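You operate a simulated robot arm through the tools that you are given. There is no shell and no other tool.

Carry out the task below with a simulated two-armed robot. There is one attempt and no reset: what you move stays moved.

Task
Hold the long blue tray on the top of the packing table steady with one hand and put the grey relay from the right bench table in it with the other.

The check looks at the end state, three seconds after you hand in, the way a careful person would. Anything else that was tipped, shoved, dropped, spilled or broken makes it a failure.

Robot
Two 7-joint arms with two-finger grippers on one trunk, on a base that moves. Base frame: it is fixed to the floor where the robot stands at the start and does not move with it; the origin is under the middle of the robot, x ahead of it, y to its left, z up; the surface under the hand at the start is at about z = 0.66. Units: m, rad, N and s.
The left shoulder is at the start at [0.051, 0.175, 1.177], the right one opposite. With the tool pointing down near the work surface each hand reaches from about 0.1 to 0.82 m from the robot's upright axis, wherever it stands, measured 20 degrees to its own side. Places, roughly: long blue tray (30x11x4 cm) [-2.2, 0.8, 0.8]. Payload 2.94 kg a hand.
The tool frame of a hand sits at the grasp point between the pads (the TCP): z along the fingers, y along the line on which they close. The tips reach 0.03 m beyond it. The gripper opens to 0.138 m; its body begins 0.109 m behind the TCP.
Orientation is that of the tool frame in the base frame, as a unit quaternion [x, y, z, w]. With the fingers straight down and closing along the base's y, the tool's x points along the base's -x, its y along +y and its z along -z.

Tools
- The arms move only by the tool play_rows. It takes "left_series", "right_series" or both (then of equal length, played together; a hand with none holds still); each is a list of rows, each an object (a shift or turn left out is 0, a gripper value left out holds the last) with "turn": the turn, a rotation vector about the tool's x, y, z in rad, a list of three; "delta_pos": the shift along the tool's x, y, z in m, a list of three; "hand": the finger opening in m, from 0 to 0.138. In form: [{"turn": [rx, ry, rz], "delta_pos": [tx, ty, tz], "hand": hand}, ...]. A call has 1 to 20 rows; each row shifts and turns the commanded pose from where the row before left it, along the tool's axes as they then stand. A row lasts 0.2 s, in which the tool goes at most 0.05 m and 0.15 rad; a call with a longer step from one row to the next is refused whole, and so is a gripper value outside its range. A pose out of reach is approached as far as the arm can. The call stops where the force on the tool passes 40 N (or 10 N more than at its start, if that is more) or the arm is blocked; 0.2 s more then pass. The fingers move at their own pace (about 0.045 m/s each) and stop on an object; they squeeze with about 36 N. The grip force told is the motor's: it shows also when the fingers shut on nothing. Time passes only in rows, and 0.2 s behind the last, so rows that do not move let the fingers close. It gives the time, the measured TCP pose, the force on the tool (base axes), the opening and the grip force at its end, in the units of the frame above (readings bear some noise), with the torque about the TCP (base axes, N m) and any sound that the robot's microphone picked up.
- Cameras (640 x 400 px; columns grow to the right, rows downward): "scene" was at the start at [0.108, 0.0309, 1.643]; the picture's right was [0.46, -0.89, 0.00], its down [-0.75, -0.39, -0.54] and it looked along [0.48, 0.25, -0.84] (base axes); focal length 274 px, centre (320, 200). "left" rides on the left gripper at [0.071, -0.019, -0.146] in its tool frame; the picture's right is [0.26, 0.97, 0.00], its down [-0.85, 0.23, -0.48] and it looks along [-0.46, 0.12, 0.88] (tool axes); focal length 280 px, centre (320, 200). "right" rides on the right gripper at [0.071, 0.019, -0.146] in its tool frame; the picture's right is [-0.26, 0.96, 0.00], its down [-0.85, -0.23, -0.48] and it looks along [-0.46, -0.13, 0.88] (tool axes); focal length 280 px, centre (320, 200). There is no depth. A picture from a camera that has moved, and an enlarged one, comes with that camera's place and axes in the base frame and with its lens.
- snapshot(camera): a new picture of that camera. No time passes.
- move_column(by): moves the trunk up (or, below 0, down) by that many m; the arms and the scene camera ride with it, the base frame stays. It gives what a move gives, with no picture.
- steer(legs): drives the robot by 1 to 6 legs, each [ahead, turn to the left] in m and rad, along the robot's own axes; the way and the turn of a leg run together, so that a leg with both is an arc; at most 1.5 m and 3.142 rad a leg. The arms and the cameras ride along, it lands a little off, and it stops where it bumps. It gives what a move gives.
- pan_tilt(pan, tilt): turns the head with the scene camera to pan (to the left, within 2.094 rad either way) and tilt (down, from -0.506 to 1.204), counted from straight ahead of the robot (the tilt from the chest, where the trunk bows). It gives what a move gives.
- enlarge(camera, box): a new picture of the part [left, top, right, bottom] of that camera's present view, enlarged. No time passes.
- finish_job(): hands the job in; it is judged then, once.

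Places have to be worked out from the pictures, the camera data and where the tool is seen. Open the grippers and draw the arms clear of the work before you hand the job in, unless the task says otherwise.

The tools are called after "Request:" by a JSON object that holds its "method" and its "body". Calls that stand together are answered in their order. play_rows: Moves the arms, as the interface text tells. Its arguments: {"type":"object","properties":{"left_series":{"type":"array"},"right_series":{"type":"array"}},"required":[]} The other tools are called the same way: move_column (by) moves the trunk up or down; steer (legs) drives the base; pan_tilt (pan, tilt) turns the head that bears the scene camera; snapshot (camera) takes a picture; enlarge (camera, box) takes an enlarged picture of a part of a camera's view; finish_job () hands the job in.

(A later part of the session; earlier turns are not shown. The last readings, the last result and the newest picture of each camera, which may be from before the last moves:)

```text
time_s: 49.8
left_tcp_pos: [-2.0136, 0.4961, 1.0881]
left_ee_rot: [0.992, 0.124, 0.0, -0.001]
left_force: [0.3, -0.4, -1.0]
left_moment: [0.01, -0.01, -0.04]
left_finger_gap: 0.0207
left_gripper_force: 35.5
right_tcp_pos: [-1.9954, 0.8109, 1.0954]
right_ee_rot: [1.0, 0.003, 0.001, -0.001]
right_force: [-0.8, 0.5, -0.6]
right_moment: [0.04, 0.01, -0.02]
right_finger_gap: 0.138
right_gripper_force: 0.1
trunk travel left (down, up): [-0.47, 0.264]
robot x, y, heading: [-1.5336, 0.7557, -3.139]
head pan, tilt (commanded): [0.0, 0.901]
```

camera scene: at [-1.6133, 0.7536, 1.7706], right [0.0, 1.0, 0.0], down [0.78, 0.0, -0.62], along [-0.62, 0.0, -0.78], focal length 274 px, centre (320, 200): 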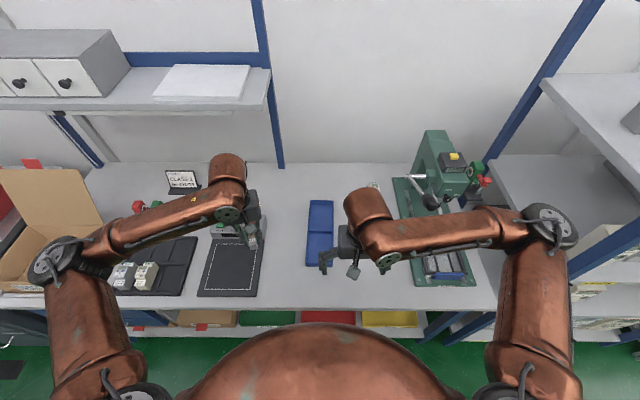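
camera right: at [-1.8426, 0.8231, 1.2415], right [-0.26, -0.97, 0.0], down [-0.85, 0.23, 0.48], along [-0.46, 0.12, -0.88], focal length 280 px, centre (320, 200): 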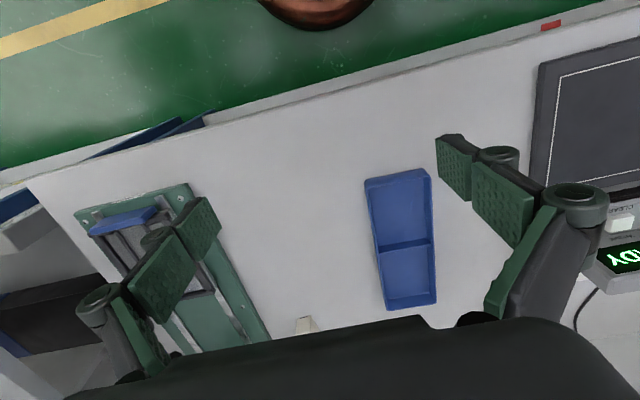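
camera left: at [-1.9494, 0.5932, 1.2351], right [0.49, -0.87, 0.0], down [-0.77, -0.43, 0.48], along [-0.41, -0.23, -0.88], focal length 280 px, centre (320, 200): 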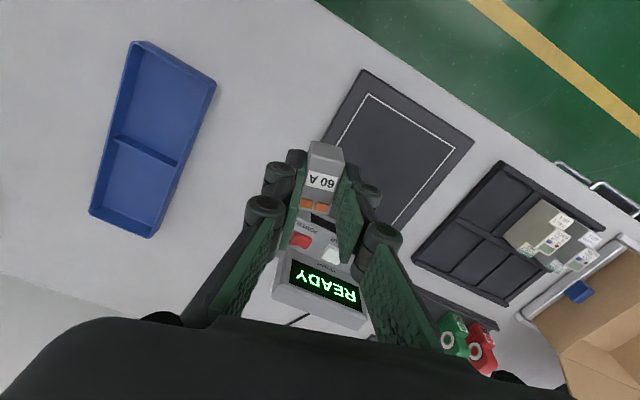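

The commands follow as expected. I bring the right hand over [-2.10, 0.751], aligned to the tray's yaw, and down to z ≈ 0.93, tips still above the rim.

Request:
{"method": "play_rows", "body": {"right_series": [{"delta_pos": [-0.026, 0.015, 0], "hand": 0.138}, {"delta_pos": [-0.026, 0.015, 0.0]}, {"delta_pos": [-0.026, 0.015, 0.02]}, {"delta_pos": [-0.027, 0.015, 0.03], "turn": [0, 0, 0.033]}, {"delta_pos": [0, 0, 0.04]}, {"delta_pos": [0, 0, 0.04]}, {"delta_pos": [0, 0, 0.035]}, {}, {}]}}

Request:
{"method": "snapshot", "body": {"camera": "right"}}

Request:
{"method": "snapshot", "body": {"camera": "scene"}}

Request:
{"method": "snapshot", "body": {"camera": "left"}}

```text
time_s: 51.8
left_tcp_pos: [-2.0133, 0.497, 1.0887]
left_ee_rot: [0.992, 0.124, 0.0, 0.0]
left_force: [0.2, -0.9, -0.6]
left_moment: [0.02, 0.0, 0.0]
left_finger_gap: 0.0209
left_gripper_force: 36.0
right_tcp_pos: [-2.0993, 0.7498, 0.9311]
right_ee_rot: [1.0, -0.015, 0.0, 0.0]
right_force: [-0.3, 0.3, 0.0]
right_moment: [0.0, 0.04, -0.01]
right_finger_gap: 0.1382
right_gripper_force: 0.1
trunk travel left (down, up): [-0.47, 0.264]
robot x, y, heading: [-1.5355, 0.7611, -3.14]
head pan, tilt (commanded): [0.0, 0.901]
```

```text
taken
camera right: at [-2.0282, 0.7291, 1.0762], right [-0.29, -0.96, 0.0], down [-0.84, 0.25, 0.48], along [-0.46, 0.14, -0.88], focal length 280 px, centre (320, 200)
```

right: 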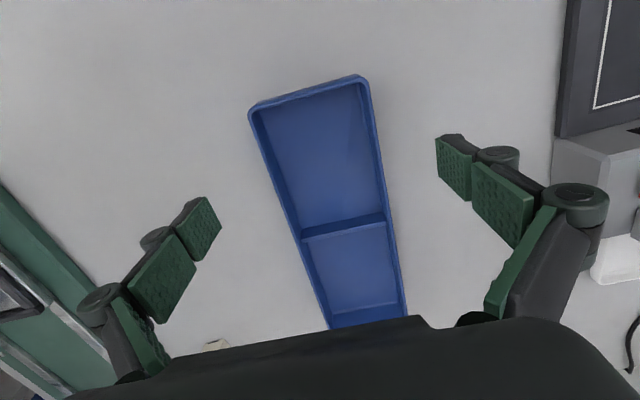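

```text
taken
camera scene: at [-1.6141, 0.7533, 1.7705], right [0.0, 1.0, 0.0], down [0.78, 0.0, -0.62], along [-0.62, 0.0, -0.78], focal length 274 px, centre (320, 200)
```

scene: 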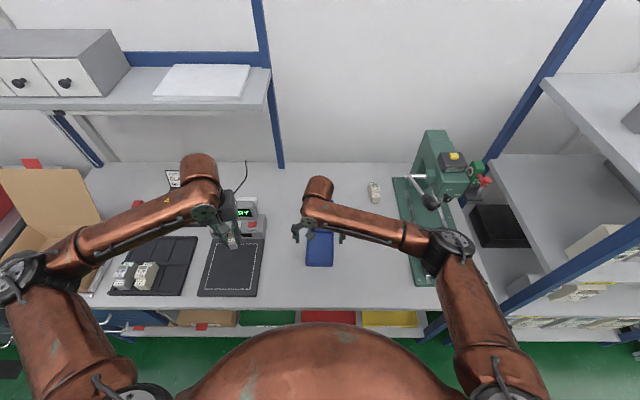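

```text
taken
camera left: at [-1.9499, 0.5335, 1.2342], right [0.49, -0.87, 0.0], down [-0.77, -0.43, 0.48], along [-0.41, -0.23, -0.88], focal length 280 px, centre (320, 200)
```

left: 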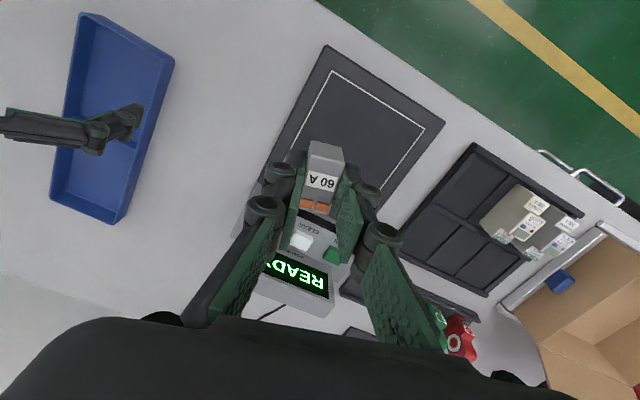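

The right hand is centred over the tray's near end (TCP y 0.750, tray 0.698–0.802). I descend to z ≈ 0.828, tips about 1 cm above the table, with the fingers astride the tray.

Request:
{"method": "play_rows", "body": {"right_series": [{"delta_pos": [0.008, 0, 0.03]}, {"delta_pos": [0, 0, 0.03]}, {"delta_pos": [0, 0, 0.025]}, {"delta_pos": [0, 0, 0.017]}, {}]}}

Request:
{"method": "snapshot", "body": {"camera": "right"}}

Request:
{"method": "enlarge", "body": {"camera": "scene", "box": [240, 160, 400, 260]}}

```text
time_s: 53.0
left_tcp_pos: [-2.0134, 0.4989, 1.0875]
left_ee_rot: [0.992, 0.123, 0.0, 0.0]
left_force: [0.3, -0.2, -0.8]
left_moment: [0.01, -0.01, 0.03]
left_finger_gap: 0.0208
left_gripper_force: 36.0
right_tcp_pos: [-2.0921, 0.7506, 0.8283]
right_ee_rot: [1.0, -0.015, 0.0, -0.001]
right_force: [0.1, 0.8, -0.1]
right_moment: [0.01, 0.01, 0.02]
right_finger_gap: 0.138
right_gripper_force: 0.1
trunk travel left (down, up): [-0.47, 0.264]
robot x, y, heading: [-1.5382, 0.7558, -3.141]
head pan, tilt (commanded): [0.0, 0.901]
```

```text
taken
camera right: at [-2.0206, 0.7296, 0.9741], right [-0.29, -0.96, 0.0], down [-0.84, 0.25, 0.48], along [-0.46, 0.14, -0.88], focal length 280 px, centre (320, 200)
```

right: 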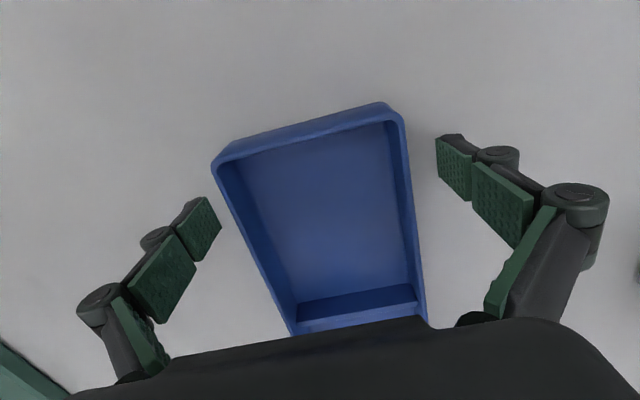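

```text
4.00 times, centred on (320, 210) of scene
camera zoom: at [-1.6138, 0.7534, 1.7705], right [0.0, 1.0, 0.0], down [0.78, 0.0, -0.62], along [-0.62, 0.0, -0.78], focal length 1094 px, centre (320, 160)
```

zoom: 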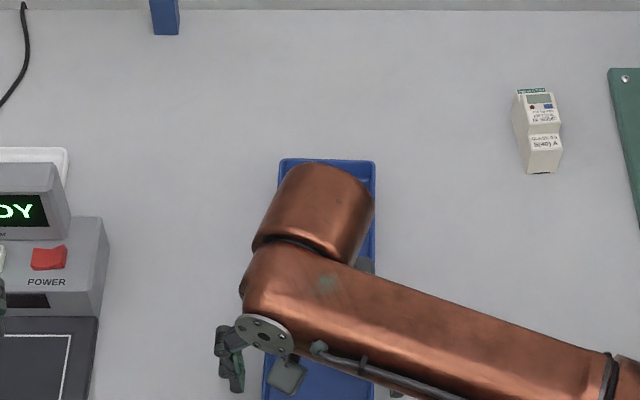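

The fingers straddle the tray evenly with no contact force. I close the right gripper on the tray.

Request:
{"method": "play_rows", "body": {"right_series": [{"hand": 0.12}, {"hand": 0.11}, {"hand": 0.1}, {"hand": 0.095}, {}, {}]}}

Request:
{"method": "snapshot", "body": {"camera": "right"}}

Request:
{"method": "snapshot", "body": {"camera": "left"}}

```text
time_s: 54.4
left_tcp_pos: [-2.0143, 0.4979, 1.089]
left_ee_rot: [0.992, 0.124, 0.0, 0.0]
left_force: [0.6, -0.1, -0.7]
left_moment: [0.0, 0.04, -0.01]
left_finger_gap: 0.0208
left_gripper_force: 35.8
right_tcp_pos: [-2.093, 0.7507, 0.8285]
right_ee_rot: [1.0, -0.013, 0.0, 0.0]
right_force: [-0.7, 1.5, 3.1]
right_moment: [0.21, -0.11, -0.08]
right_finger_gap: 0.1041
right_gripper_force: 36.1
trunk travel left (down, up): [-0.47, 0.264]
robot x, y, heading: [-1.533, 0.7596, -3.136]
head pan, tilt (commanded): [0.0, 0.901]
```

```text
taken
camera right: at [-2.0205, 0.7295, 0.9745], right [-0.29, -0.96, 0.0], down [-0.84, 0.25, 0.48], along [-0.46, 0.14, -0.88], focal length 280 px, centre (320, 200)
```

right: 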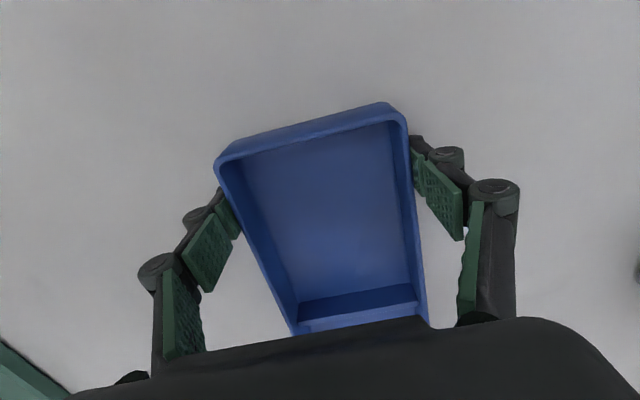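

```text
taken
camera left: at [-1.9496, 0.5335, 1.2344], right [0.49, -0.87, 0.0], down [-0.77, -0.43, 0.48], along [-0.41, -0.23, -0.88], focal length 280 px, centre (320, 200)
```

left: 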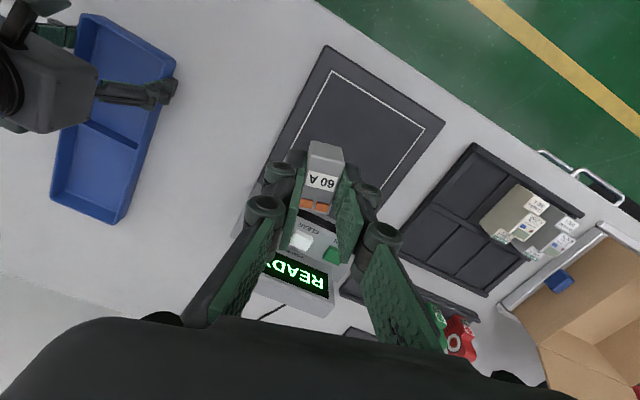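

The tray is held firmly (gap 0.104 m, 36 N) and has not shifted. Now I swing the left hand with the relay around the right hand toward the far compartment, staying clear of the shelf and the scale display.

Request:
{"method": "play_rows", "body": {"left_series": [{"delta_pos": [-0.0322, -0.0251, 0.0]}, {"delta_pos": [-0.0322, -0.0251, 0.01]}, {"delta_pos": [-0.0322, -0.0251, 0.01]}, {"delta_pos": [-0.0322, -0.0251, 0.01]}, {"delta_pos": [-0.0322, -0.0251, 0.01]}, {}]}}

Request:
{"method": "snapshot", "body": {"camera": "scene"}}

Request:
{"method": "snapshot", "body": {"camera": "left"}}

```text
time_s: 55.8
left_tcp_pos: [-2.1997, 0.577, 1.0483]
left_ee_rot: [0.992, 0.124, 0.0, 0.0]
left_force: [0.0, 0.1, 0.6]
left_moment: [0.0, 0.0, -0.03]
left_finger_gap: 0.0208
left_gripper_force: 35.8
right_tcp_pos: [-2.0912, 0.7518, 0.8296]
right_ee_rot: [1.0, -0.014, 0.0, 0.0]
right_force: [1.7, 0.3, 5.8]
right_moment: [-0.34, 0.32, -0.18]
right_finger_gap: 0.1044
right_gripper_force: 36.1
trunk travel left (down, up): [-0.47, 0.264]
robot x, y, heading: [-1.5337, 0.7608, -3.134]
head pan, tilt (commanded): [0.0, 0.901]
```

```text
taken
camera scene: at [-1.6132, 0.7528, 1.7705], right [0.0, 1.0, 0.0], down [0.78, 0.0, -0.62], along [-0.62, 0.0, -0.78], focal length 274 px, centre (320, 200)
```

scene: 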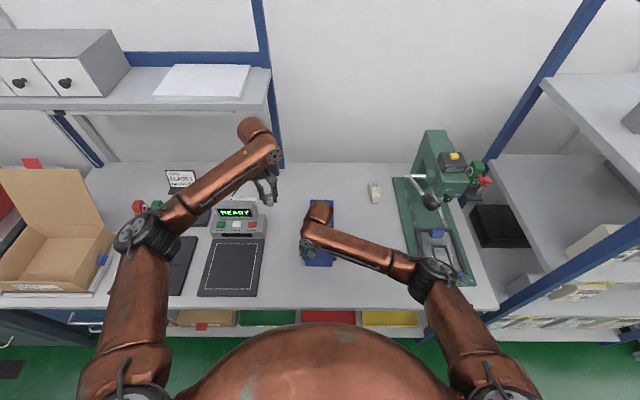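

```text
taken
camera left: at [-2.1362, 0.6144, 1.1946], right [0.49, -0.87, 0.0], down [-0.77, -0.43, 0.48], along [-0.41, -0.23, -0.88], focal length 280 px, centre (320, 200)
```

left: 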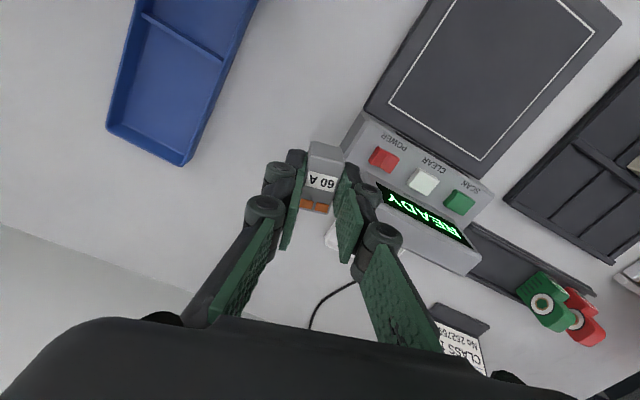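

The left wrist top is near z 1.33, close to the shelf level, so I lower the hand 0.06 m first and then move on to [-2.28, 0.66], and turn to align with the tray.

Request:
{"method": "play_rows", "body": {"left_series": [{"delta_pos": [0, 0, 0.03]}, {"delta_pos": [0, 0, 0.03]}, {"delta_pos": [-0.0193, -0.0324, 0.005]}, {"delta_pos": [-0.0193, -0.0324, 0.005]}, {"delta_pos": [-0.0193, -0.0324, 0.005]}, {"turn": [0, 0, 0.137]}, {"turn": [0, 0, 0.137]}, {}]}}

Request:
{"method": "snapshot", "body": {"camera": "scene"}}

Request:
{"method": "snapshot", "body": {"camera": "left"}}

```text
time_s: 57.6
left_tcp_pos: [-2.279, 0.6611, 0.9745]
left_ee_rot: [1.0, -0.013, 0.0, 0.0]
left_force: [-0.2, 0.1, 0.4]
left_moment: [0.0, -0.01, 0.0]
left_finger_gap: 0.0207
left_gripper_force: 35.6
right_tcp_pos: [-2.0918, 0.7496, 0.8292]
right_ee_rot: [1.0, -0.014, 0.0, 0.0]
right_force: [-0.1, -0.6, 6.6]
right_moment: [-0.07, -0.13, 0.12]
right_finger_gap: 0.1045
right_gripper_force: 36.2
trunk travel left (down, up): [-0.47, 0.264]
robot x, y, heading: [-1.5364, 0.7589, -3.135]
head pan, tilt (commanded): [0.0, 0.901]
```

```text
taken
camera scene: at [-1.6134, 0.7532, 1.7705], right [0.0, 1.0, 0.0], down [0.78, 0.0, -0.62], along [-0.62, 0.0, -0.78], focal length 274 px, centre (320, 200)
```

scene: 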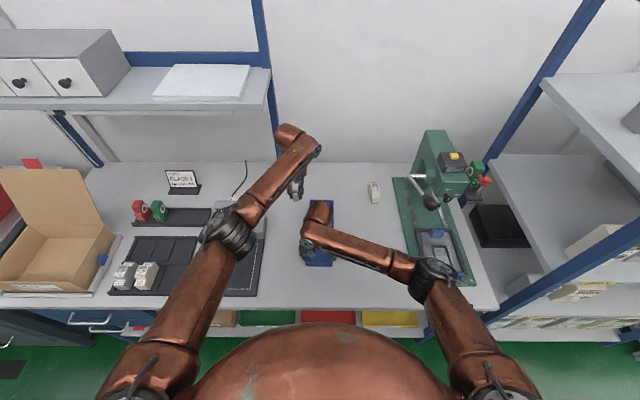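

```text
taken
camera left: at [-2.2088, 0.6768, 1.1201], right [0.24, -0.97, 0.0], down [-0.85, -0.21, 0.48], along [-0.46, -0.11, -0.88], focal length 280 px, centre (320, 200)
```

left: 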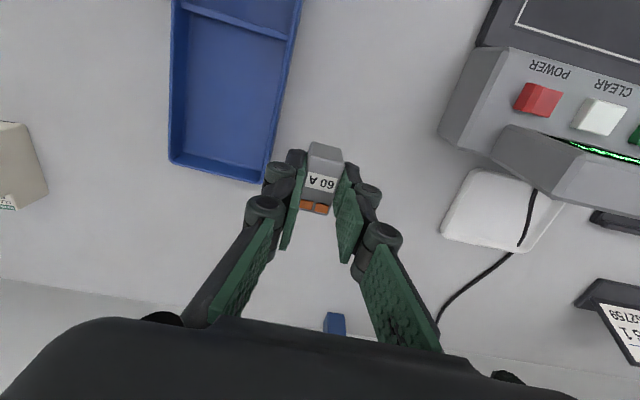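

The left hand is at [-2.279, 0.661, 0.974], aligned with the tray. I slide it sideways over the far compartment, aiming at [-2.288, 0.756], and check clearance to the right hand.

Request:
{"method": "play_rows", "body": {"left_series": [{"delta_pos": [-0.004, -0.024, 0]}, {"delta_pos": [-0.004, -0.024, 0]}, {"delta_pos": [-0.003, -0.024, 0]}, {"delta_pos": [0, -0.023, 0]}, {}, {}]}}

Request:
{"method": "snapshot", "body": {"camera": "scene"}}

Request:
{"method": "snapshot", "body": {"camera": "left"}}

Request:
{"method": "snapshot", "body": {"camera": "right"}}

```text
time_s: 59.0
left_tcp_pos: [-2.2697, 0.7473, 0.9728]
left_ee_rot: [1.0, -0.013, 0.0, 0.0]
left_force: [0.2, -0.3, -0.7]
left_moment: [-0.01, 0.0, -0.04]
left_finger_gap: 0.0209
left_gripper_force: 35.7
left hand out of reach, approached as far as the arm can: row 3, 4
right_tcp_pos: [-2.0925, 0.7495, 0.8288]
right_ee_rot: [1.0, -0.015, 0.0, 0.0]
right_force: [0.0, 0.1, 5.4]
right_moment: [0.37, -0.07, -0.11]
right_finger_gap: 0.1044
right_gripper_force: 36.6
trunk travel left (down, up): [-0.47, 0.264]
robot x, y, heading: [-1.5343, 0.7593, -3.14]
head pan, tilt (commanded): [0.0, 0.901]
```

```text
taken
camera scene: at [-1.6136, 0.7544, 1.7705], right [0.0, 1.0, 0.0], down [0.78, 0.0, -0.62], along [-0.62, 0.0, -0.78], focal length 274 px, centre (320, 200)
```

scene: 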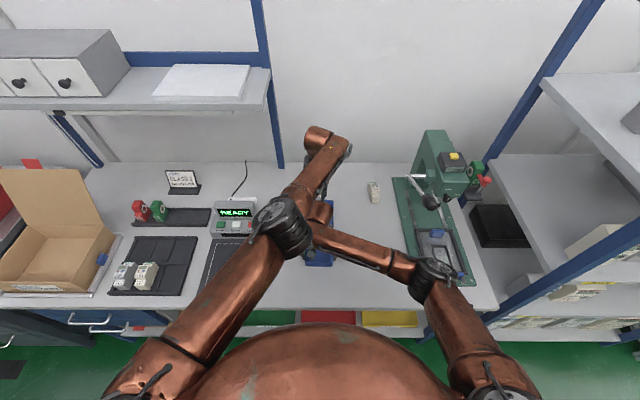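

```text
taken
camera left: at [-2.199, 0.7646, 1.1192], right [0.24, -0.97, 0.0], down [-0.85, -0.21, 0.48], along [-0.46, -0.11, -0.88], focal length 280 px, centre (320, 200)
```

left: 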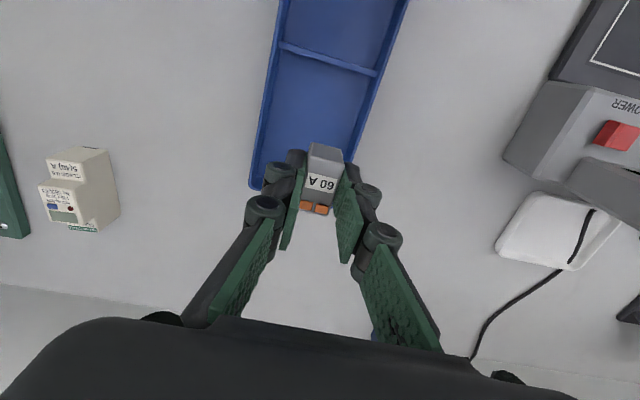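

```text
taken
camera right: at [-2.0204, 0.7299, 0.9744], right [-0.29, -0.96, 0.0], down [-0.84, 0.25, 0.48], along [-0.46, 0.14, -0.88], focal length 280 px, centre (320, 200)
```

right: 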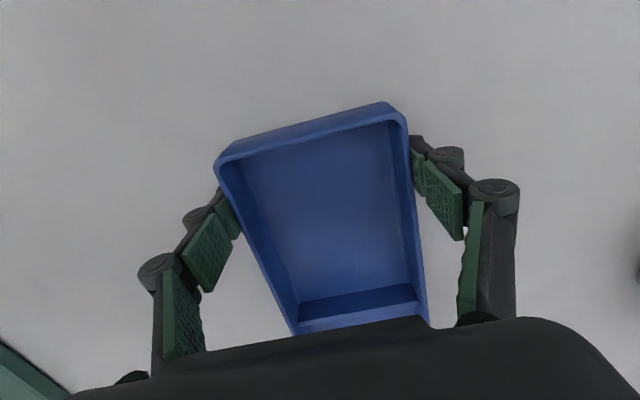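

The left arm reaches its limit there and its elbow leans over the right wrist, so lowering in the far compartment would be risky. Better plan: draw the left hand back, re-grip the tray's near end with the right hand tilted back toward the robot, and set the relay in the near compartment. First I back the left hand out along the same path.

Request:
{"method": "play_rows", "body": {"left_series": [{"delta_pos": [0.006, 0.0325, -0.003]}, {"delta_pos": [0.006, 0.0325, -0.003]}, {"delta_pos": [0.006, 0.0325, -0.003]}, {"delta_pos": [0.006, 0.0325, -0.003]}, {"delta_pos": [0.0305, 0.0168, -0.0125]}, {"delta_pos": [0.0305, 0.0168, -0.0125]}, {"delta_pos": [0.0305, 0.0168, -0.0125]}, {"delta_pos": [0.0305, 0.0168, -0.0125]}, {}]}}

Request:
{"method": "snapshot", "body": {"camera": "scene"}}

```text
time_s: 61.0
left_tcp_pos: [-2.2705, 0.7463, 0.9727]
left_ee_rot: [1.0, -0.013, 0.0, -0.001]
left_force: [-0.4, 0.4, -0.5]
left_moment: [0.0, 0.03, 0.02]
left_finger_gap: 0.0209
left_gripper_force: 35.5
left hand out of reach, approached as far as the arm can: row 1, 2, 3, 4, 5, 6, 7, 8
right_tcp_pos: [-2.0917, 0.7495, 0.828]
right_ee_rot: [1.0, -0.014, 0.001, 0.0]
right_force: [-1.1, -0.5, 5.2]
right_moment: [0.0, 0.02, -0.19]
right_finger_gap: 0.1046
right_gripper_force: 35.9
trunk travel left (down, up): [-0.47, 0.264]
robot x, y, heading: [-1.5334, 0.7553, -3.133]
head pan, tilt (commanded): [0.0, 0.901]
```

```text
taken
camera scene: at [-1.6136, 0.7539, 1.7705], right [0.0, 1.0, 0.0], down [0.78, 0.0, -0.62], along [-0.62, 0.0, -0.78], focal length 274 px, centre (320, 200)
```

scene: 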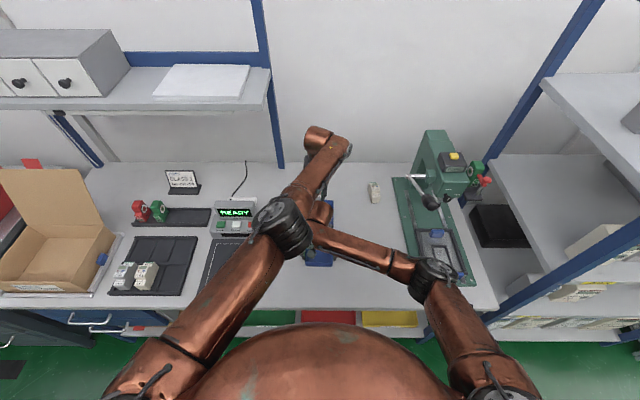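

The left hand did not move back: it reports out of reach from this posture. I try one small step to see which way it can move.

Request:
{"method": "play_rows", "body": {"left_series": [{"delta_pos": [0, 0.01, 0]}, {}]}}

```text
time_s: 61.6
left_tcp_pos: [-2.2703, 0.7379, 0.9724]
left_ee_rot: [1.0, -0.013, -0.001, 0.0]
left_force: [-0.6, 0.3, -0.4]
left_moment: [0.0, 0.02, 0.03]
left_finger_gap: 0.0208
left_gripper_force: 35.8
right_tcp_pos: [-2.0918, 0.7516, 0.8281]
right_ee_rot: [1.0, -0.014, 0.0, 0.0]
right_force: [-0.3, -0.7, 5.4]
right_moment: [-0.06, 0.01, -0.16]
right_finger_gap: 0.1041
right_gripper_force: 36.4
trunk travel left (down, up): [-0.47, 0.264]
robot x, y, heading: [-1.5335, 0.7557, -3.14]
head pan, tilt (commanded): [0.0, 0.901]
```

A 1 cm step works, so I retreat in small steps along y.

Request:
{"method": "play_rows", "body": {"left_series": [{"delta_pos": [0, 0.01, 0]}, {"delta_pos": [0, 0.01, 0]}, {"delta_pos": [0, 0.01, 0]}, {"delta_pos": [0, 0.01, 0]}, {"delta_pos": [0, 0.01, 0]}, {"delta_pos": [0, 0.015, 0]}, {"delta_pos": [0.003, 0.015, 0]}, {"delta_pos": [0.005, 0.015, 0]}, {"delta_pos": [0.005, 0.015, -0.003]}, {}]}}

Request:
{"method": "snapshot", "body": {"camera": "scene"}}

```text
time_s: 63.8
left_tcp_pos: [-2.261, 0.6536, 0.9783]
left_ee_rot: [1.0, -0.013, 0.0, 0.0]
left_force: [-0.2, -1.5, -1.1]
left_moment: [-0.02, 0.01, 0.02]
left_finger_gap: 0.0211
left_gripper_force: 35.9
left hand out of reach, approached as far as the arm can: row 1, 2, 3, 5
right_tcp_pos: [-2.0922, 0.7505, 0.8284]
right_ee_rot: [1.0, -0.014, 0.0, 0.0]
right_force: [0.2, 1.0, 5.0]
right_moment: [-0.03, -0.04, -0.14]
right_finger_gap: 0.1044
right_gripper_force: 36.1
trunk travel left (down, up): [-0.47, 0.264]
robot x, y, heading: [-1.5359, 0.7527, -3.136]
head pan, tilt (commanded): [0.0, 0.901]
```

```text
taken
camera scene: at [-1.6136, 0.754, 1.7705], right [0.0, 1.0, 0.0], down [0.78, 0.0, -0.62], along [-0.62, 0.0, -0.78], focal length 274 px, centre (320, 200)
```

scene: 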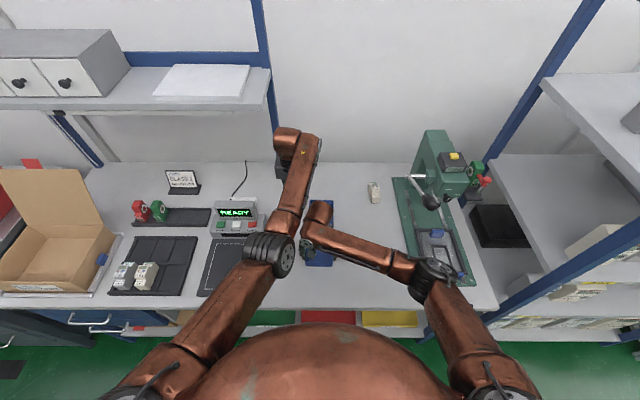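

The hand came back but the elbow still leans inward. I keep retreating gently toward the robot and to the left, rising a little, to let the elbow swing back outward.

Request:
{"method": "play_rows", "body": {"left_series": [{"delta_pos": [0.01, 0.012, -0.005]}, {"delta_pos": [0.01, 0.012, -0.005]}, {"delta_pos": [0.01, 0.012, -0.005]}, {"delta_pos": [0.015, 0.012, -0.005]}, {"delta_pos": [0.015, 0.012, -0.005]}, {"delta_pos": [0.015, 0.012, -0.01]}, {"delta_pos": [0.015, 0.012, -0.01]}, {"delta_pos": [0.015, 0.012, -0.01]}, {"delta_pos": [0.015, 0.012, -0.01]}, {}]}}

Request:
{"method": "snapshot", "body": {"camera": "scene"}}

```text
time_s: 66.0
left_tcp_pos: [-2.1522, 0.5375, 1.043]
left_ee_rot: [1.0, -0.013, 0.001, 0.0]
left_force: [-0.5, 0.2, -1.3]
left_moment: [-0.01, 0.02, -0.03]
left_finger_gap: 0.0209
left_gripper_force: 35.8
left hand out of reach, approached as far as the arm can: row 9
right_tcp_pos: [-2.0916, 0.7496, 0.8284]
right_ee_rot: [1.0, -0.014, 0.0, 0.0]
right_force: [1.0, 0.7, 2.4]
right_moment: [-0.05, 0.06, -0.04]
right_finger_gap: 0.1045
right_gripper_force: 35.9
trunk travel left (down, up): [-0.47, 0.264]
robot x, y, heading: [-1.5341, 0.7557, -3.141]
head pan, tilt (commanded): [0.0, 0.901]
```

```text
taken
camera scene: at [-1.6136, 0.7538, 1.7705], right [0.0, 1.0, 0.0], down [0.78, 0.0, -0.62], along [-0.62, 0.0, -0.78], focal length 274 px, centre (320, 200)
```

scene: 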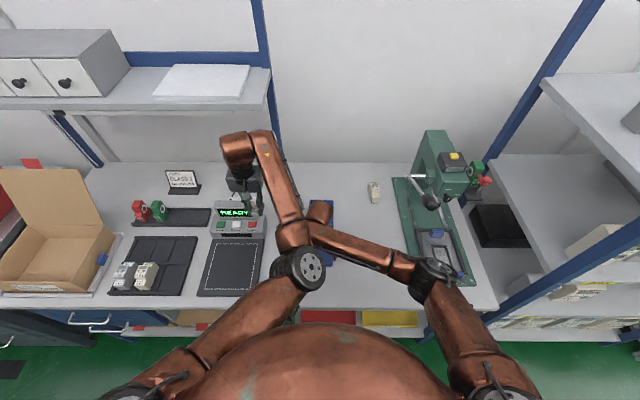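

The left arm has folded elbow-in, close to the right wrist. I'll release the tray with the right hand for now, raise it straight up and shift it to the right, so there's room to unfold the left arm.

Request:
{"method": "play_rows", "body": {"right_series": [{"hand": 0.138}, {}, {}, {"delta_pos": [0, 0, -0.02]}, {"delta_pos": [0, 0, -0.03]}, {"delta_pos": [0, 0, -0.03]}, {"delta_pos": [0, 0, -0.03]}, {}]}}

Request:
{"method": "snapshot", "body": {"camera": "right"}}

Request:
{"method": "snapshot", "body": {"camera": "scene"}}

```text
time_s: 67.8
left_tcp_pos: [-2.1545, 0.5346, 1.0437]
left_ee_rot: [1.0, -0.009, -0.002, 0.0]
left_force: [0.3, -0.8, -1.1]
left_moment: [-0.02, -0.01, 0.03]
left_finger_gap: 0.0208
left_gripper_force: 35.6
right_tcp_pos: [-2.0942, 0.7619, 0.9311]
right_ee_rot: [1.0, -0.023, 0.005, -0.007]
right_force: [-0.7, -0.1, 0.4]
right_moment: [0.02, 0.01, -0.01]
right_finger_gap: 0.1381
right_gripper_force: 0.0
trunk travel left (down, up): [-0.47, 0.264]
robot x, y, heading: [-1.5355, 0.7522, -3.139]
head pan, tilt (commanded): [0.0, 0.901]
```

```text
taken
camera right: at [-2.0249, 0.7374, 1.0776], right [-0.31, -0.95, -0.02], down [-0.84, 0.26, 0.47], along [-0.44, 0.16, -0.88], focal length 280 px, centre (320, 200)
```

right: 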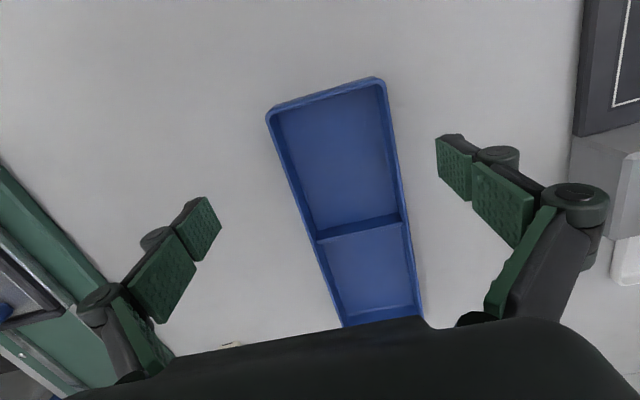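

```text
taken
camera scene: at [-1.6141, 0.7537, 1.7704], right [0.0, 1.0, 0.0], down [0.78, 0.0, -0.62], along [-0.62, 0.0, -0.78], focal length 274 px, centre (320, 200)
```

scene: 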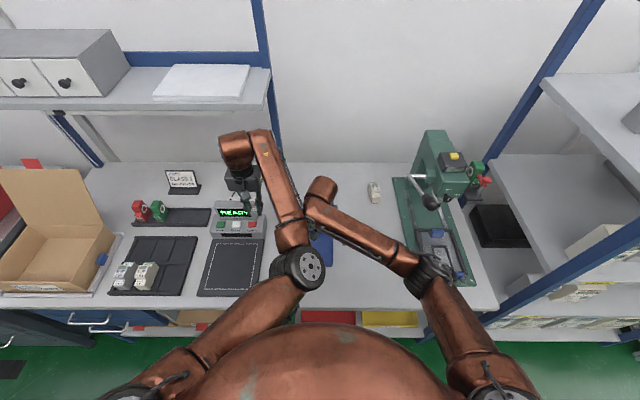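

Rising, the right wrist seems to be lightly brushing the left forearm (its pose deviates by ~1 cm). I move the right hand to its own side, away from the left arm.

Request:
{"method": "play_rows", "body": {"right_series": [{"delta_pos": [0, -0.02, 0]}, {"delta_pos": [0, -0.03, 0]}, {"delta_pos": [0, -0.03, 0]}, {"delta_pos": [0, -0.03, -0.01]}, {"delta_pos": [0, -0.03, -0.01]}, {}]}}

Request:
{"method": "snapshot", "body": {"camera": "scene"}}

```text
time_s: 69.2
left_tcp_pos: [-2.1525, 0.5372, 1.0412]
left_ee_rot: [1.0, -0.014, 0.001, 0.0]
left_force: [-0.1, -0.2, -0.1]
left_moment: [0.05, -0.05, 0.04]
left_finger_gap: 0.0209
left_gripper_force: 35.7
right_tcp_pos: [-2.0876, 0.8895, 0.9588]
right_ee_rot: [1.0, -0.013, 0.001, 0.0]
right_force: [0.2, 0.3, 0.0]
right_moment: [0.0, -0.02, -0.02]
right_finger_gap: 0.1379
right_gripper_force: 0.1
trunk travel left (down, up): [-0.47, 0.264]
robot x, y, heading: [-1.5324, 0.7486, -3.136]
head pan, tilt (commanded): [0.0, 0.901]
```

```text
taken
camera scene: at [-1.6142, 0.7527, 1.7704], right [0.0, 1.0, 0.0], down [0.78, 0.0, -0.62], along [-0.62, 0.0, -0.78], focal length 274 px, centre (320, 200)
```

scene: 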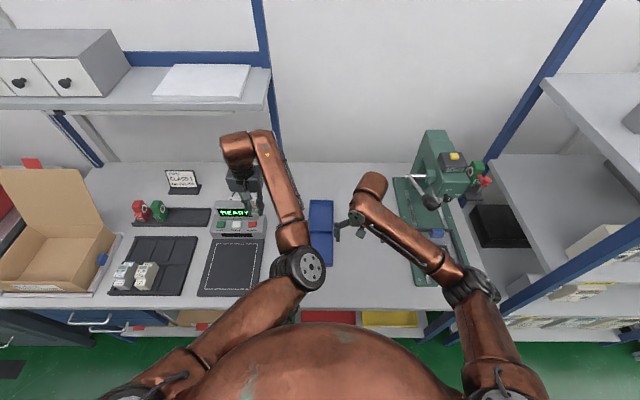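

Both arms are now apart, and the tray is where it was. I back the base off 0.45 m so that the left arm can be unfolded in free space.

Request:
{"method": "steer", "body": {"legs": [[-0.45, 0.0]]}}

Request:
{"method": "snapshot", "body": {"camera": "scene"}}

```text
time_s: 71.9
left_tcp_pos: [-1.703, 0.5431, 1.0424]
left_ee_rot: [1.0, -0.015, 0.0, 0.0]
left_force: [-0.4, -0.3, -0.4]
left_moment: [-0.02, 0.03, 0.01]
left_finger_gap: 0.0208
left_gripper_force: 36.1
right_tcp_pos: [-1.6356, 0.8942, 0.9602]
right_ee_rot: [1.0, -0.017, 0.0, 0.0]
right_force: [0.2, 0.6, -0.4]
right_moment: [0.01, 0.05, -0.04]
right_finger_gap: 0.138
right_gripper_force: 0.1
trunk travel left (down, up): [-0.47, 0.264]
robot x, y, heading: [-1.0834, 0.7544, 3.133]
head pan, tilt (commanded): [0.0, 0.901]
```

```text
taken
camera scene: at [-1.1622, 0.7552, 1.7705], right [0.0, 1.0, 0.0], down [0.78, 0.0, -0.62], along [-0.62, 0.0, -0.78], focal length 274 px, centre (320, 200)
```

scene: 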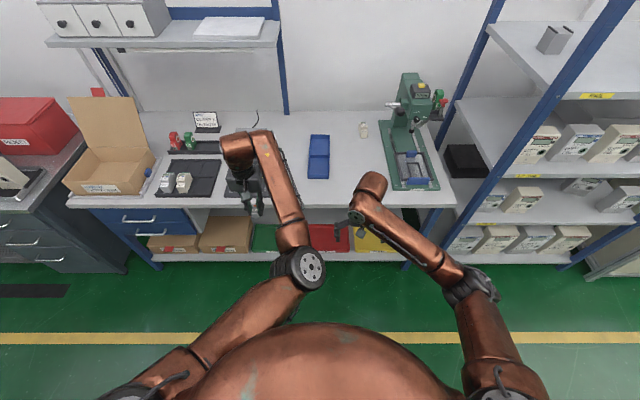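

In free space now, I re-extend the left arm forward (where it is nearly straight) and then sweep it to the left along its reach arc, so that the elbow swings to the outside.

Request:
{"method": "play_rows", "body": {"left_series": [{"delta_pos": [-0.0123, -0.0106, 0.007]}, {"delta_pos": [-0.0123, -0.0106, 0.007]}, {"delta_pos": [-0.0123, -0.0106, 0.007]}, {"delta_pos": [-0.0123, -0.0106, 0.007]}, {"delta_pos": [-0.0123, -0.0106, 0.007]}, {"delta_pos": [-0.0123, -0.0106, 0.007]}, {"delta_pos": [-0.0123, -0.0106, 0.007]}, {"delta_pos": [-0.0123, -0.0106, 0.007]}, {"delta_pos": [-0.0123, -0.0106, 0.007]}, {"delta_pos": [-0.0123, -0.0106, 0.005]}, {}]}}

Request:
{"method": "snapshot", "body": {"camera": "scene"}}

```text
time_s: 74.3
left_tcp_pos: [-1.8207, 0.6532, 0.9743]
left_ee_rot: [1.0, -0.015, -0.001, 0.001]
left_force: [-0.8, -1.1, -0.6]
left_moment: [0.02, 0.01, 0.01]
left_finger_gap: 0.0209
left_gripper_force: 35.9
right_tcp_pos: [-1.6369, 0.8936, 0.9596]
right_ee_rot: [1.0, -0.017, 0.0, 0.0]
right_force: [0.2, 1.2, -0.2]
right_moment: [0.01, -0.02, -0.03]
right_finger_gap: 0.1378
right_gripper_force: 0.1
trunk travel left (down, up): [-0.47, 0.264]
robot x, y, heading: [-1.0823, 0.7584, 3.139]
head pan, tilt (commanded): [0.0, 0.901]
```

```text
taken
camera scene: at [-1.1632, 0.7552, 1.7705], right [0.0, 1.0, 0.0], down [0.78, 0.0, -0.62], along [-0.62, 0.0, -0.78], focal length 274 px, centre (320, 200)
```

scene: 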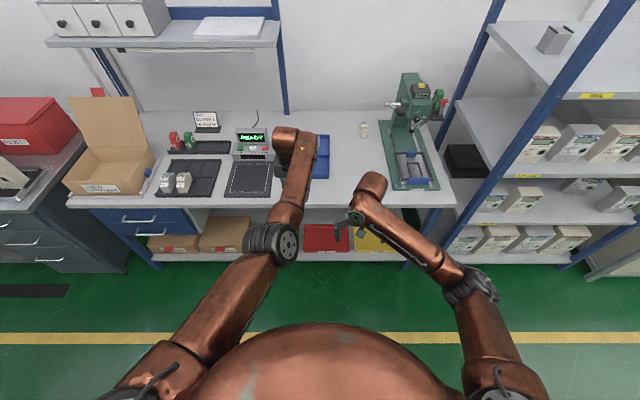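

The retreat is reversible. I push a little farther forward to straighten the arm, then sweep left.

Request:
{"method": "play_rows", "body": {"left_series": [{"delta_pos": [-0.006, 0, 0]}, {"delta_pos": [-0.006, 0, 0]}, {"delta_pos": [-0.006, 0, 0]}, {"delta_pos": [-0.006, 0, 0]}, {}]}}

Request:
{"method": "snapshot", "body": {"camera": "scene"}}

```text
time_s: 75.5
left_tcp_pos: [-1.8467, 0.655, 0.979]
left_ee_rot: [1.0, -0.019, -0.006, -0.002]
left_force: [-0.6, -0.3, 0.6]
left_moment: [-0.02, -0.01, 0.02]
left_finger_gap: 0.0207
left_gripper_force: 36.0
left hand out of reach, approached as far as the arm can: row 4
right_tcp_pos: [-1.6363, 0.8945, 0.959]
right_ee_rot: [1.0, -0.017, 0.0, 0.0]
right_force: [-0.5, -0.6, 0.2]
right_moment: [0.01, 0.0, 0.02]
right_finger_gap: 0.138
right_gripper_force: 0.1
trunk travel left (down, up): [-0.47, 0.264]
robot x, y, heading: [-1.0859, 0.7559, 3.14]
head pan, tilt (commanded): [0.0, 0.901]
```

```text
taken
camera scene: at [-1.1635, 0.7551, 1.7704], right [0.0, 1.0, 0.0], down [0.78, 0.0, -0.62], along [-0.62, 0.0, -0.78], focal length 274 px, centre (320, 200)
```

scene: 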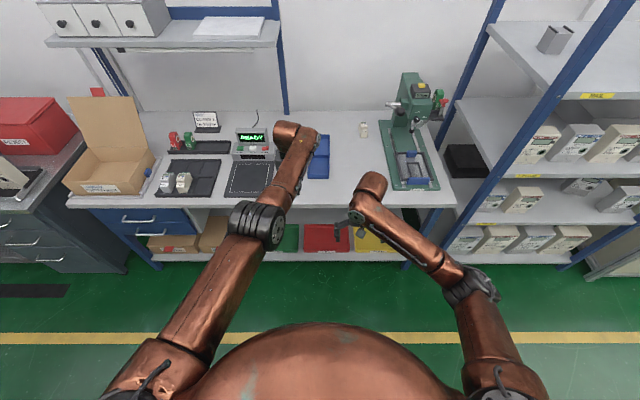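

The arm is now nearly straight. I sweep the hand left in small steps and watch the elbow.

Request:
{"method": "play_rows", "body": {"left_series": [{"delta_pos": [0.003, 0.01, 0]}, {"delta_pos": [0.002, 0.012, 0]}, {"delta_pos": [0.001, 0.012, 0]}, {"delta_pos": [0, 0.012, 0]}, {"delta_pos": [0, 0.012, 0]}, {"delta_pos": [0, 0.012, 0]}, {"delta_pos": [0.001, 0.012, 0]}, {"delta_pos": [0.001, 0.012, 0]}, {"delta_pos": [0.002, 0.012, 0]}, {"delta_pos": [0.003, 0.012, 0]}, {"delta_pos": [0.003, 0.012, 0]}, {"delta_pos": [0.004, 0.012, 0]}, {}]}}

Request:
{"method": "snapshot", "body": {"camera": "scene"}}

```text
time_s: 78.3
left_tcp_pos: [-1.8316, 0.5096, 0.9744]
left_ee_rot: [1.0, -0.016, 0.0, 0.001]
left_force: [-0.2, -0.4, -0.6]
left_moment: [-0.05, 0.01, -0.01]
left_finger_gap: 0.0208
left_gripper_force: 35.9
right_tcp_pos: [-1.6372, 0.8938, 0.9588]
right_ee_rot: [1.0, -0.017, 0.0, 0.0]
right_force: [0.4, 0.6, 0.6]
right_moment: [-0.01, 0.02, -0.02]
right_finger_gap: 0.1382
right_gripper_force: 0.0
trunk travel left (down, up): [-0.47, 0.264]
robot x, y, heading: [-1.0826, 0.7576, 3.133]
head pan, tilt (commanded): [0.0, 0.901]
```

```text
taken
camera scene: at [-1.1635, 0.7554, 1.7705], right [0.0, 1.0, 0.0], down [0.78, 0.0, -0.62], along [-0.62, 0.0, -0.78], focal length 274 px, centre (320, 200)
```

scene: 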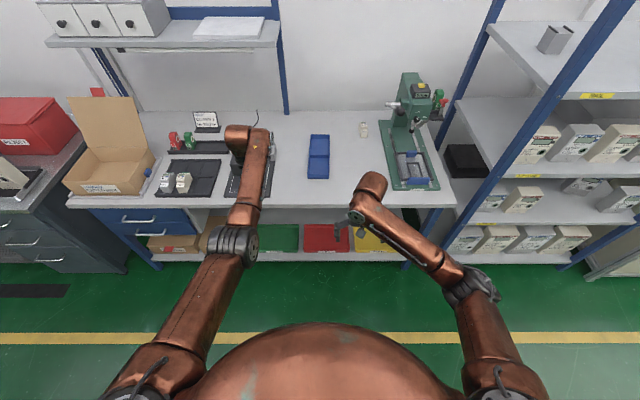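

The elbow is still slightly on the inside. I push out to full extension here and continue sweeping left along the limit.

Request:
{"method": "play_rows", "body": {"left_series": [{"delta_pos": [-0.006, 0, 0]}, {"delta_pos": [-0.006, 0, 0]}, {"delta_pos": [-0.006, 0, 0]}, {"delta_pos": [-0.002, 0.02, 0]}, {"delta_pos": [0, 0.02, 0]}, {"delta_pos": [0.004, 0.02, 0]}, {"delta_pos": [0.006, 0.02, 0]}, {"delta_pos": [0.008, 0.02, 0]}, {"delta_pos": [0.01, 0.02, 0]}, {}]}}

Request:
{"method": "snapshot", "body": {"camera": "scene"}}

```text
time_s: 80.5
left_tcp_pos: [-1.8269, 0.3905, 0.9739]
left_ee_rot: [1.0, -0.016, 0.0, 0.0]
left_force: [0.2, 0.3, 0.1]
left_moment: [-0.02, 0.01, -0.01]
left_finger_gap: 0.0209
left_gripper_force: 36.4
right_tcp_pos: [-1.6367, 0.8943, 0.9573]
right_ee_rot: [1.0, -0.016, -0.001, -0.001]
right_force: [0.2, 0.1, -0.9]
right_moment: [-0.01, 0.03, -0.01]
right_finger_gap: 0.1378
right_gripper_force: 0.0
trunk travel left (down, up): [-0.47, 0.264]
robot x, y, heading: [-1.086, 0.7544, 3.137]
head pan, tilt (commanded): [0.0, 0.901]
```

```text
taken
camera scene: at [-1.1636, 0.7556, 1.7705], right [0.0, 1.0, 0.0], down [0.78, 0.0, -0.62], along [-0.62, 0.0, -0.78], focal length 274 px, centre (320, 200)
```

scene: 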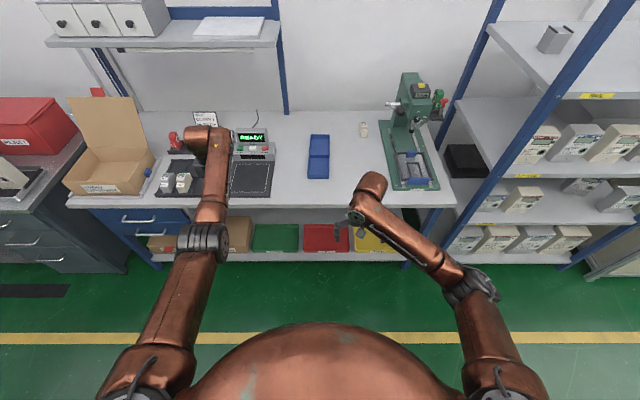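

The elbow still lies slightly inside. I now turn the hand clockwise about its own axis at this near-straight posture, so the wrist limit pushes the forearm and elbow outward, and watch.

Request:
{"method": "play_rows", "body": {"left_series": [{"turn": [0, 0, 0.14]}, {"turn": [0, 0, 0.14]}, {"turn": [0, 0, 0.14]}, {"turn": [0, 0, 0.14]}, {"turn": [0, 0, 0.14]}, {"turn": [0, 0, 0.14]}, {"turn": [0, 0, 0.14]}, {"turn": [0, 0, 0.14]}, {}]}}

Request:
{"method": "snapshot", "body": {"camera": "scene"}}

```text
time_s: 82.5
left_tcp_pos: [-1.8264, 0.3905, 0.9739]
left_ee_rot: [0.839, -0.545, 0.001, 0.0]
left_force: [0.2, 0.0, -0.2]
left_moment: [0.03, 0.02, 0.01]
left_finger_gap: 0.0208
left_gripper_force: 35.5
right_tcp_pos: [-1.6366, 0.8943, 0.9591]
right_ee_rot: [1.0, -0.017, 0.0, 0.0]
right_force: [0.1, 1.1, 0.2]
right_moment: [0.04, 0.0, -0.03]
right_finger_gap: 0.1381
right_gripper_force: 0.0
trunk travel left (down, up): [-0.47, 0.264]
robot x, y, heading: [-1.0812, 0.7531, 3.145]
head pan, tilt (commanded): [0.0, 0.901]
```

```text
taken
camera scene: at [-1.1635, 0.7549, 1.7705], right [0.0, 1.0, 0.0], down [0.78, 0.0, -0.62], along [-0.62, 0.0, -0.78], focal length 274 px, centre (320, 200)
```

scene: 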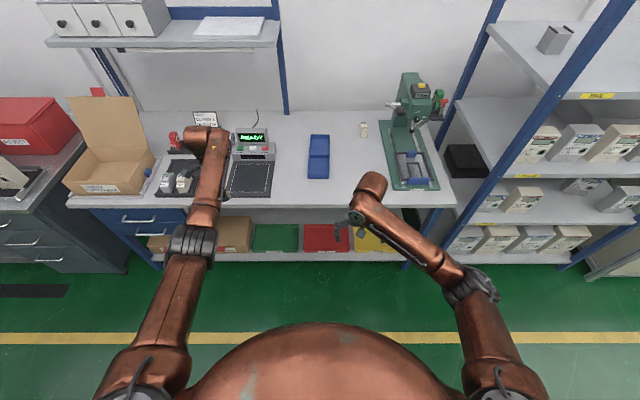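

The elbow moved outward a little with the turn. I continue turning the same way.

Request:
{"method": "play_rows", "body": {"left_series": [{"turn": [0, 0, 0.14]}, {"turn": [0, 0, 0.14]}, {"turn": [0, 0, 0.14]}, {"turn": [0, 0, 0.14]}, {"turn": [0, 0, 0.14]}, {"turn": [0, 0, 0.14]}, {"turn": [0, 0, 0.14]}, {"turn": [0, 0, 0.14]}, {}]}}

Request:
{"method": "snapshot", "body": {"camera": "scene"}}

```text
time_s: 84.5
left_tcp_pos: [-1.8266, 0.389, 0.9727]
left_ee_rot: [-0.421, 0.907, 0.0, 0.001]
left_force: [-0.3, 0.4, -0.3]
left_moment: [0.01, 0.01, 0.0]
left_finger_gap: 0.021
left_gripper_force: 35.9
right_tcp_pos: [-1.6358, 0.8937, 0.9603]
right_ee_rot: [1.0, -0.016, 0.0, 0.0]
right_force: [0.4, 0.8, -0.5]
right_moment: [0.04, 0.01, 0.02]
right_finger_gap: 0.138
right_gripper_force: 0.0
trunk travel left (down, up): [-0.47, 0.264]
robot x, y, heading: [-1.0825, 0.7559, 3.138]
head pan, tilt (commanded): [0.0, 0.901]
```

```text
taken
camera scene: at [-1.1635, 0.7548, 1.7705], right [0.0, 1.0, 0.0], down [0.78, 0.0, -0.62], along [-0.62, 0.0, -0.78], focal length 274 px, centre (320, 200)
```

scene: 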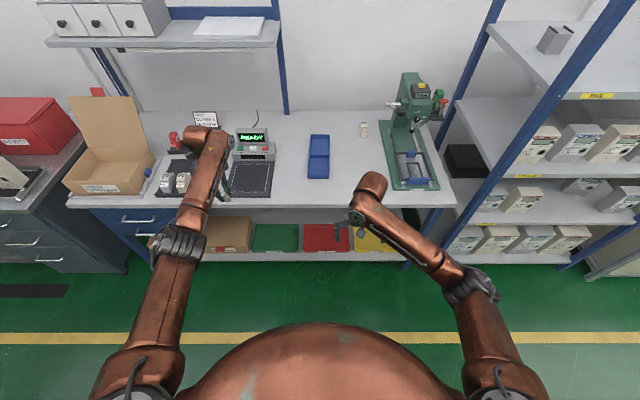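

It works: the elbow has reached the shoulder–wrist line. I keep turning to carry it outside.

Request:
{"method": "play_rows", "body": {"left_series": [{"turn": [0, 0, 0.14]}, {"turn": [0, 0, 0.14]}, {"turn": [0, 0, 0.14]}, {"turn": [0, 0, 0.14]}, {"turn": [0, 0, 0.14]}, {"turn": [0, 0, 0.14]}, {}]}}

Request:
{"method": "snapshot", "body": {"camera": "scene"}}

```text
time_s: 86.1
left_tcp_pos: [-1.8262, 0.3902, 0.9736]
left_ee_rot: [-0.014, 1.0, 0.0, 0.0]
left_force: [0.0, 1.3, -0.7]
left_moment: [-0.02, -0.03, -0.01]
left_finger_gap: 0.021
left_gripper_force: 36.2
right_tcp_pos: [-1.6365, 0.8931, 0.9599]
right_ee_rot: [1.0, -0.017, 0.0, 0.0]
right_force: [0.9, 0.8, 0.2]
right_moment: [0.02, 0.02, -0.02]
right_finger_gap: 0.1379
right_gripper_force: 0.0
trunk travel left (down, up): [-0.47, 0.264]
robot x, y, heading: [-1.0793, 0.7532, 3.143]
head pan, tilt (commanded): [0.0, 0.901]
```

```text
taken
camera scene: at [-1.1635, 0.7548, 1.7704], right [0.0, 1.0, 0.0], down [0.78, 0.0, -0.62], along [-0.62, 0.0, -0.78], focal length 274 px, centre (320, 200)
```

scene: 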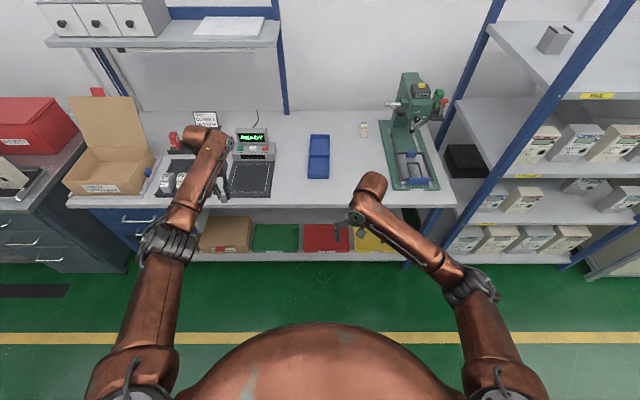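

The elbow is now outside. With the arm this way round I retreat the hand toward the robot so the elbow bends outward for good.

Request:
{"method": "play_rows", "body": {"left_series": [{"delta_pos": [-0.02, 0.008, 0]}, {"delta_pos": [-0.02, 0.008, 0]}, {"delta_pos": [-0.02, 0.008, 0]}, {"delta_pos": [-0.02, 0.008, 0]}, {"delta_pos": [-0.02, 0.008, 0]}, {"delta_pos": [-0.02, 0.01, -0.005]}, {"delta_pos": [-0.02, 0.01, -0.005]}, {"delta_pos": [-0.02, 0.01, -0.005]}, {"delta_pos": [-0.02, 0.01, -0.005]}, {"delta_pos": [-0.02, 0.01, -0.005]}, {"delta_pos": [-0.02, 0.01, -0.005]}, {}]}}

Request:
{"method": "snapshot", "body": {"camera": "scene"}}

```text
time_s: 88.7
left_tcp_pos: [-1.6105, 0.496, 1.0025]
left_ee_rot: [-0.015, 1.0, 0.001, 0.002]
left_force: [0.1, -0.7, -1.2]
left_moment: [0.0, 0.01, 0.02]
left_finger_gap: 0.0207
left_gripper_force: 36.3
right_tcp_pos: [-1.6376, 0.894, 0.9594]
right_ee_rot: [1.0, -0.017, 0.0, 0.0]
right_force: [0.1, 0.1, 0.6]
right_moment: [0.01, -0.03, -0.04]
right_finger_gap: 0.1382
right_gripper_force: 0.2
trunk travel left (down, up): [-0.47, 0.264]
robot x, y, heading: [-1.0857, 0.7555, 3.141]
head pan, tilt (commanded): [0.0, 0.901]
```

```text
taken
camera scene: at [-1.1638, 0.7546, 1.7704], right [0.0, 1.0, 0.0], down [0.78, 0.0, -0.62], along [-0.62, 0.0, -0.78], focal length 274 px, centre (320, 200)
```

scene: 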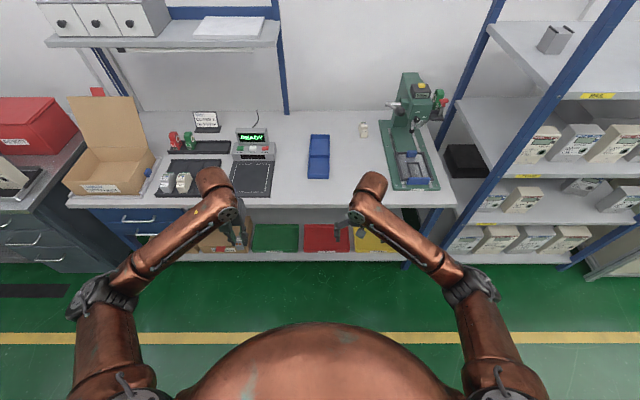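

The left arm is elbow-out again, like the right, with the relay still gripped (yaw now turned half round, which puts its camera on the far side — handy). Here in free air I rehearse: I tilt the right hand back by 0.7 rad (fingers pointing forward and down).

Request:
{"method": "play_rows", "body": {"right_series": [{"turn": [0, -0.14, 0]}, {"turn": [0, -0.14, 0]}, {"turn": [0, -0.14, 0]}, {"turn": [0, -0.14, 0]}, {"turn": [0, -0.14, 0]}, {}]}}

Request:
{"method": "snapshot", "body": {"camera": "scene"}}

Request:
{"method": "snapshot", "body": {"camera": "left"}}

```text
time_s: 90.1
left_tcp_pos: [-1.6099, 0.4969, 1.0046]
left_ee_rot: [-0.016, 1.0, 0.0, 0.001]
left_force: [-0.1, 0.2, 0.6]
left_moment: [0.0, -0.01, -0.01]
left_finger_gap: 0.0209
left_gripper_force: 36.0
right_tcp_pos: [-1.6362, 0.8937, 0.959]
right_ee_rot: [0.939, -0.015, -0.343, -0.007]
right_force: [0.4, 0.8, -1.0]
right_moment: [-0.02, 0.02, 0.02]
right_finger_gap: 0.1381
right_gripper_force: 0.1
trunk travel left (down, up): [-0.47, 0.264]
robot x, y, heading: [-1.0828, 0.7565, 3.142]
head pan, tilt (commanded): [0.0, 0.901]
```

```text
taken
camera scene: at [-1.1639, 0.7545, 1.7704], right [0.0, 1.0, 0.0], down [0.78, 0.0, -0.62], along [-0.62, 0.0, -0.78], focal length 274 px, centre (320, 200)
```

scene: 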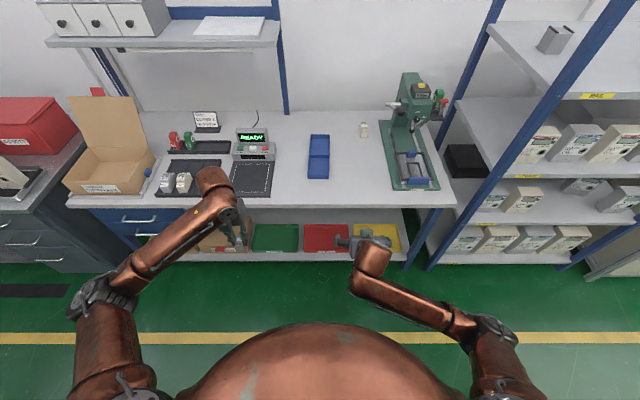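

```text
taken
camera left: at [-1.6813, 0.4745, 1.1502], right [-0.29, 0.96, 0.0], down [0.84, 0.26, 0.48], along [0.46, 0.14, -0.88], focal length 280 px, centre (320, 200)
```

left: 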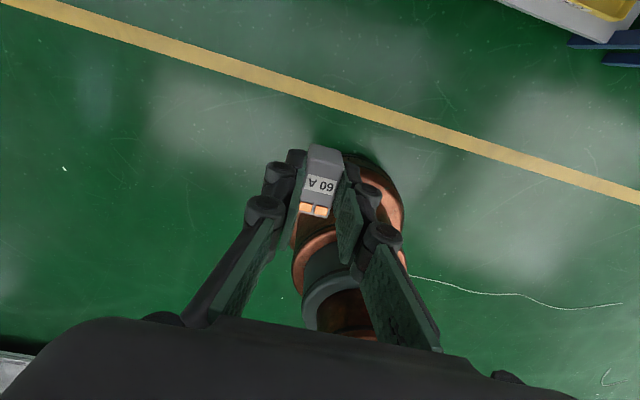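

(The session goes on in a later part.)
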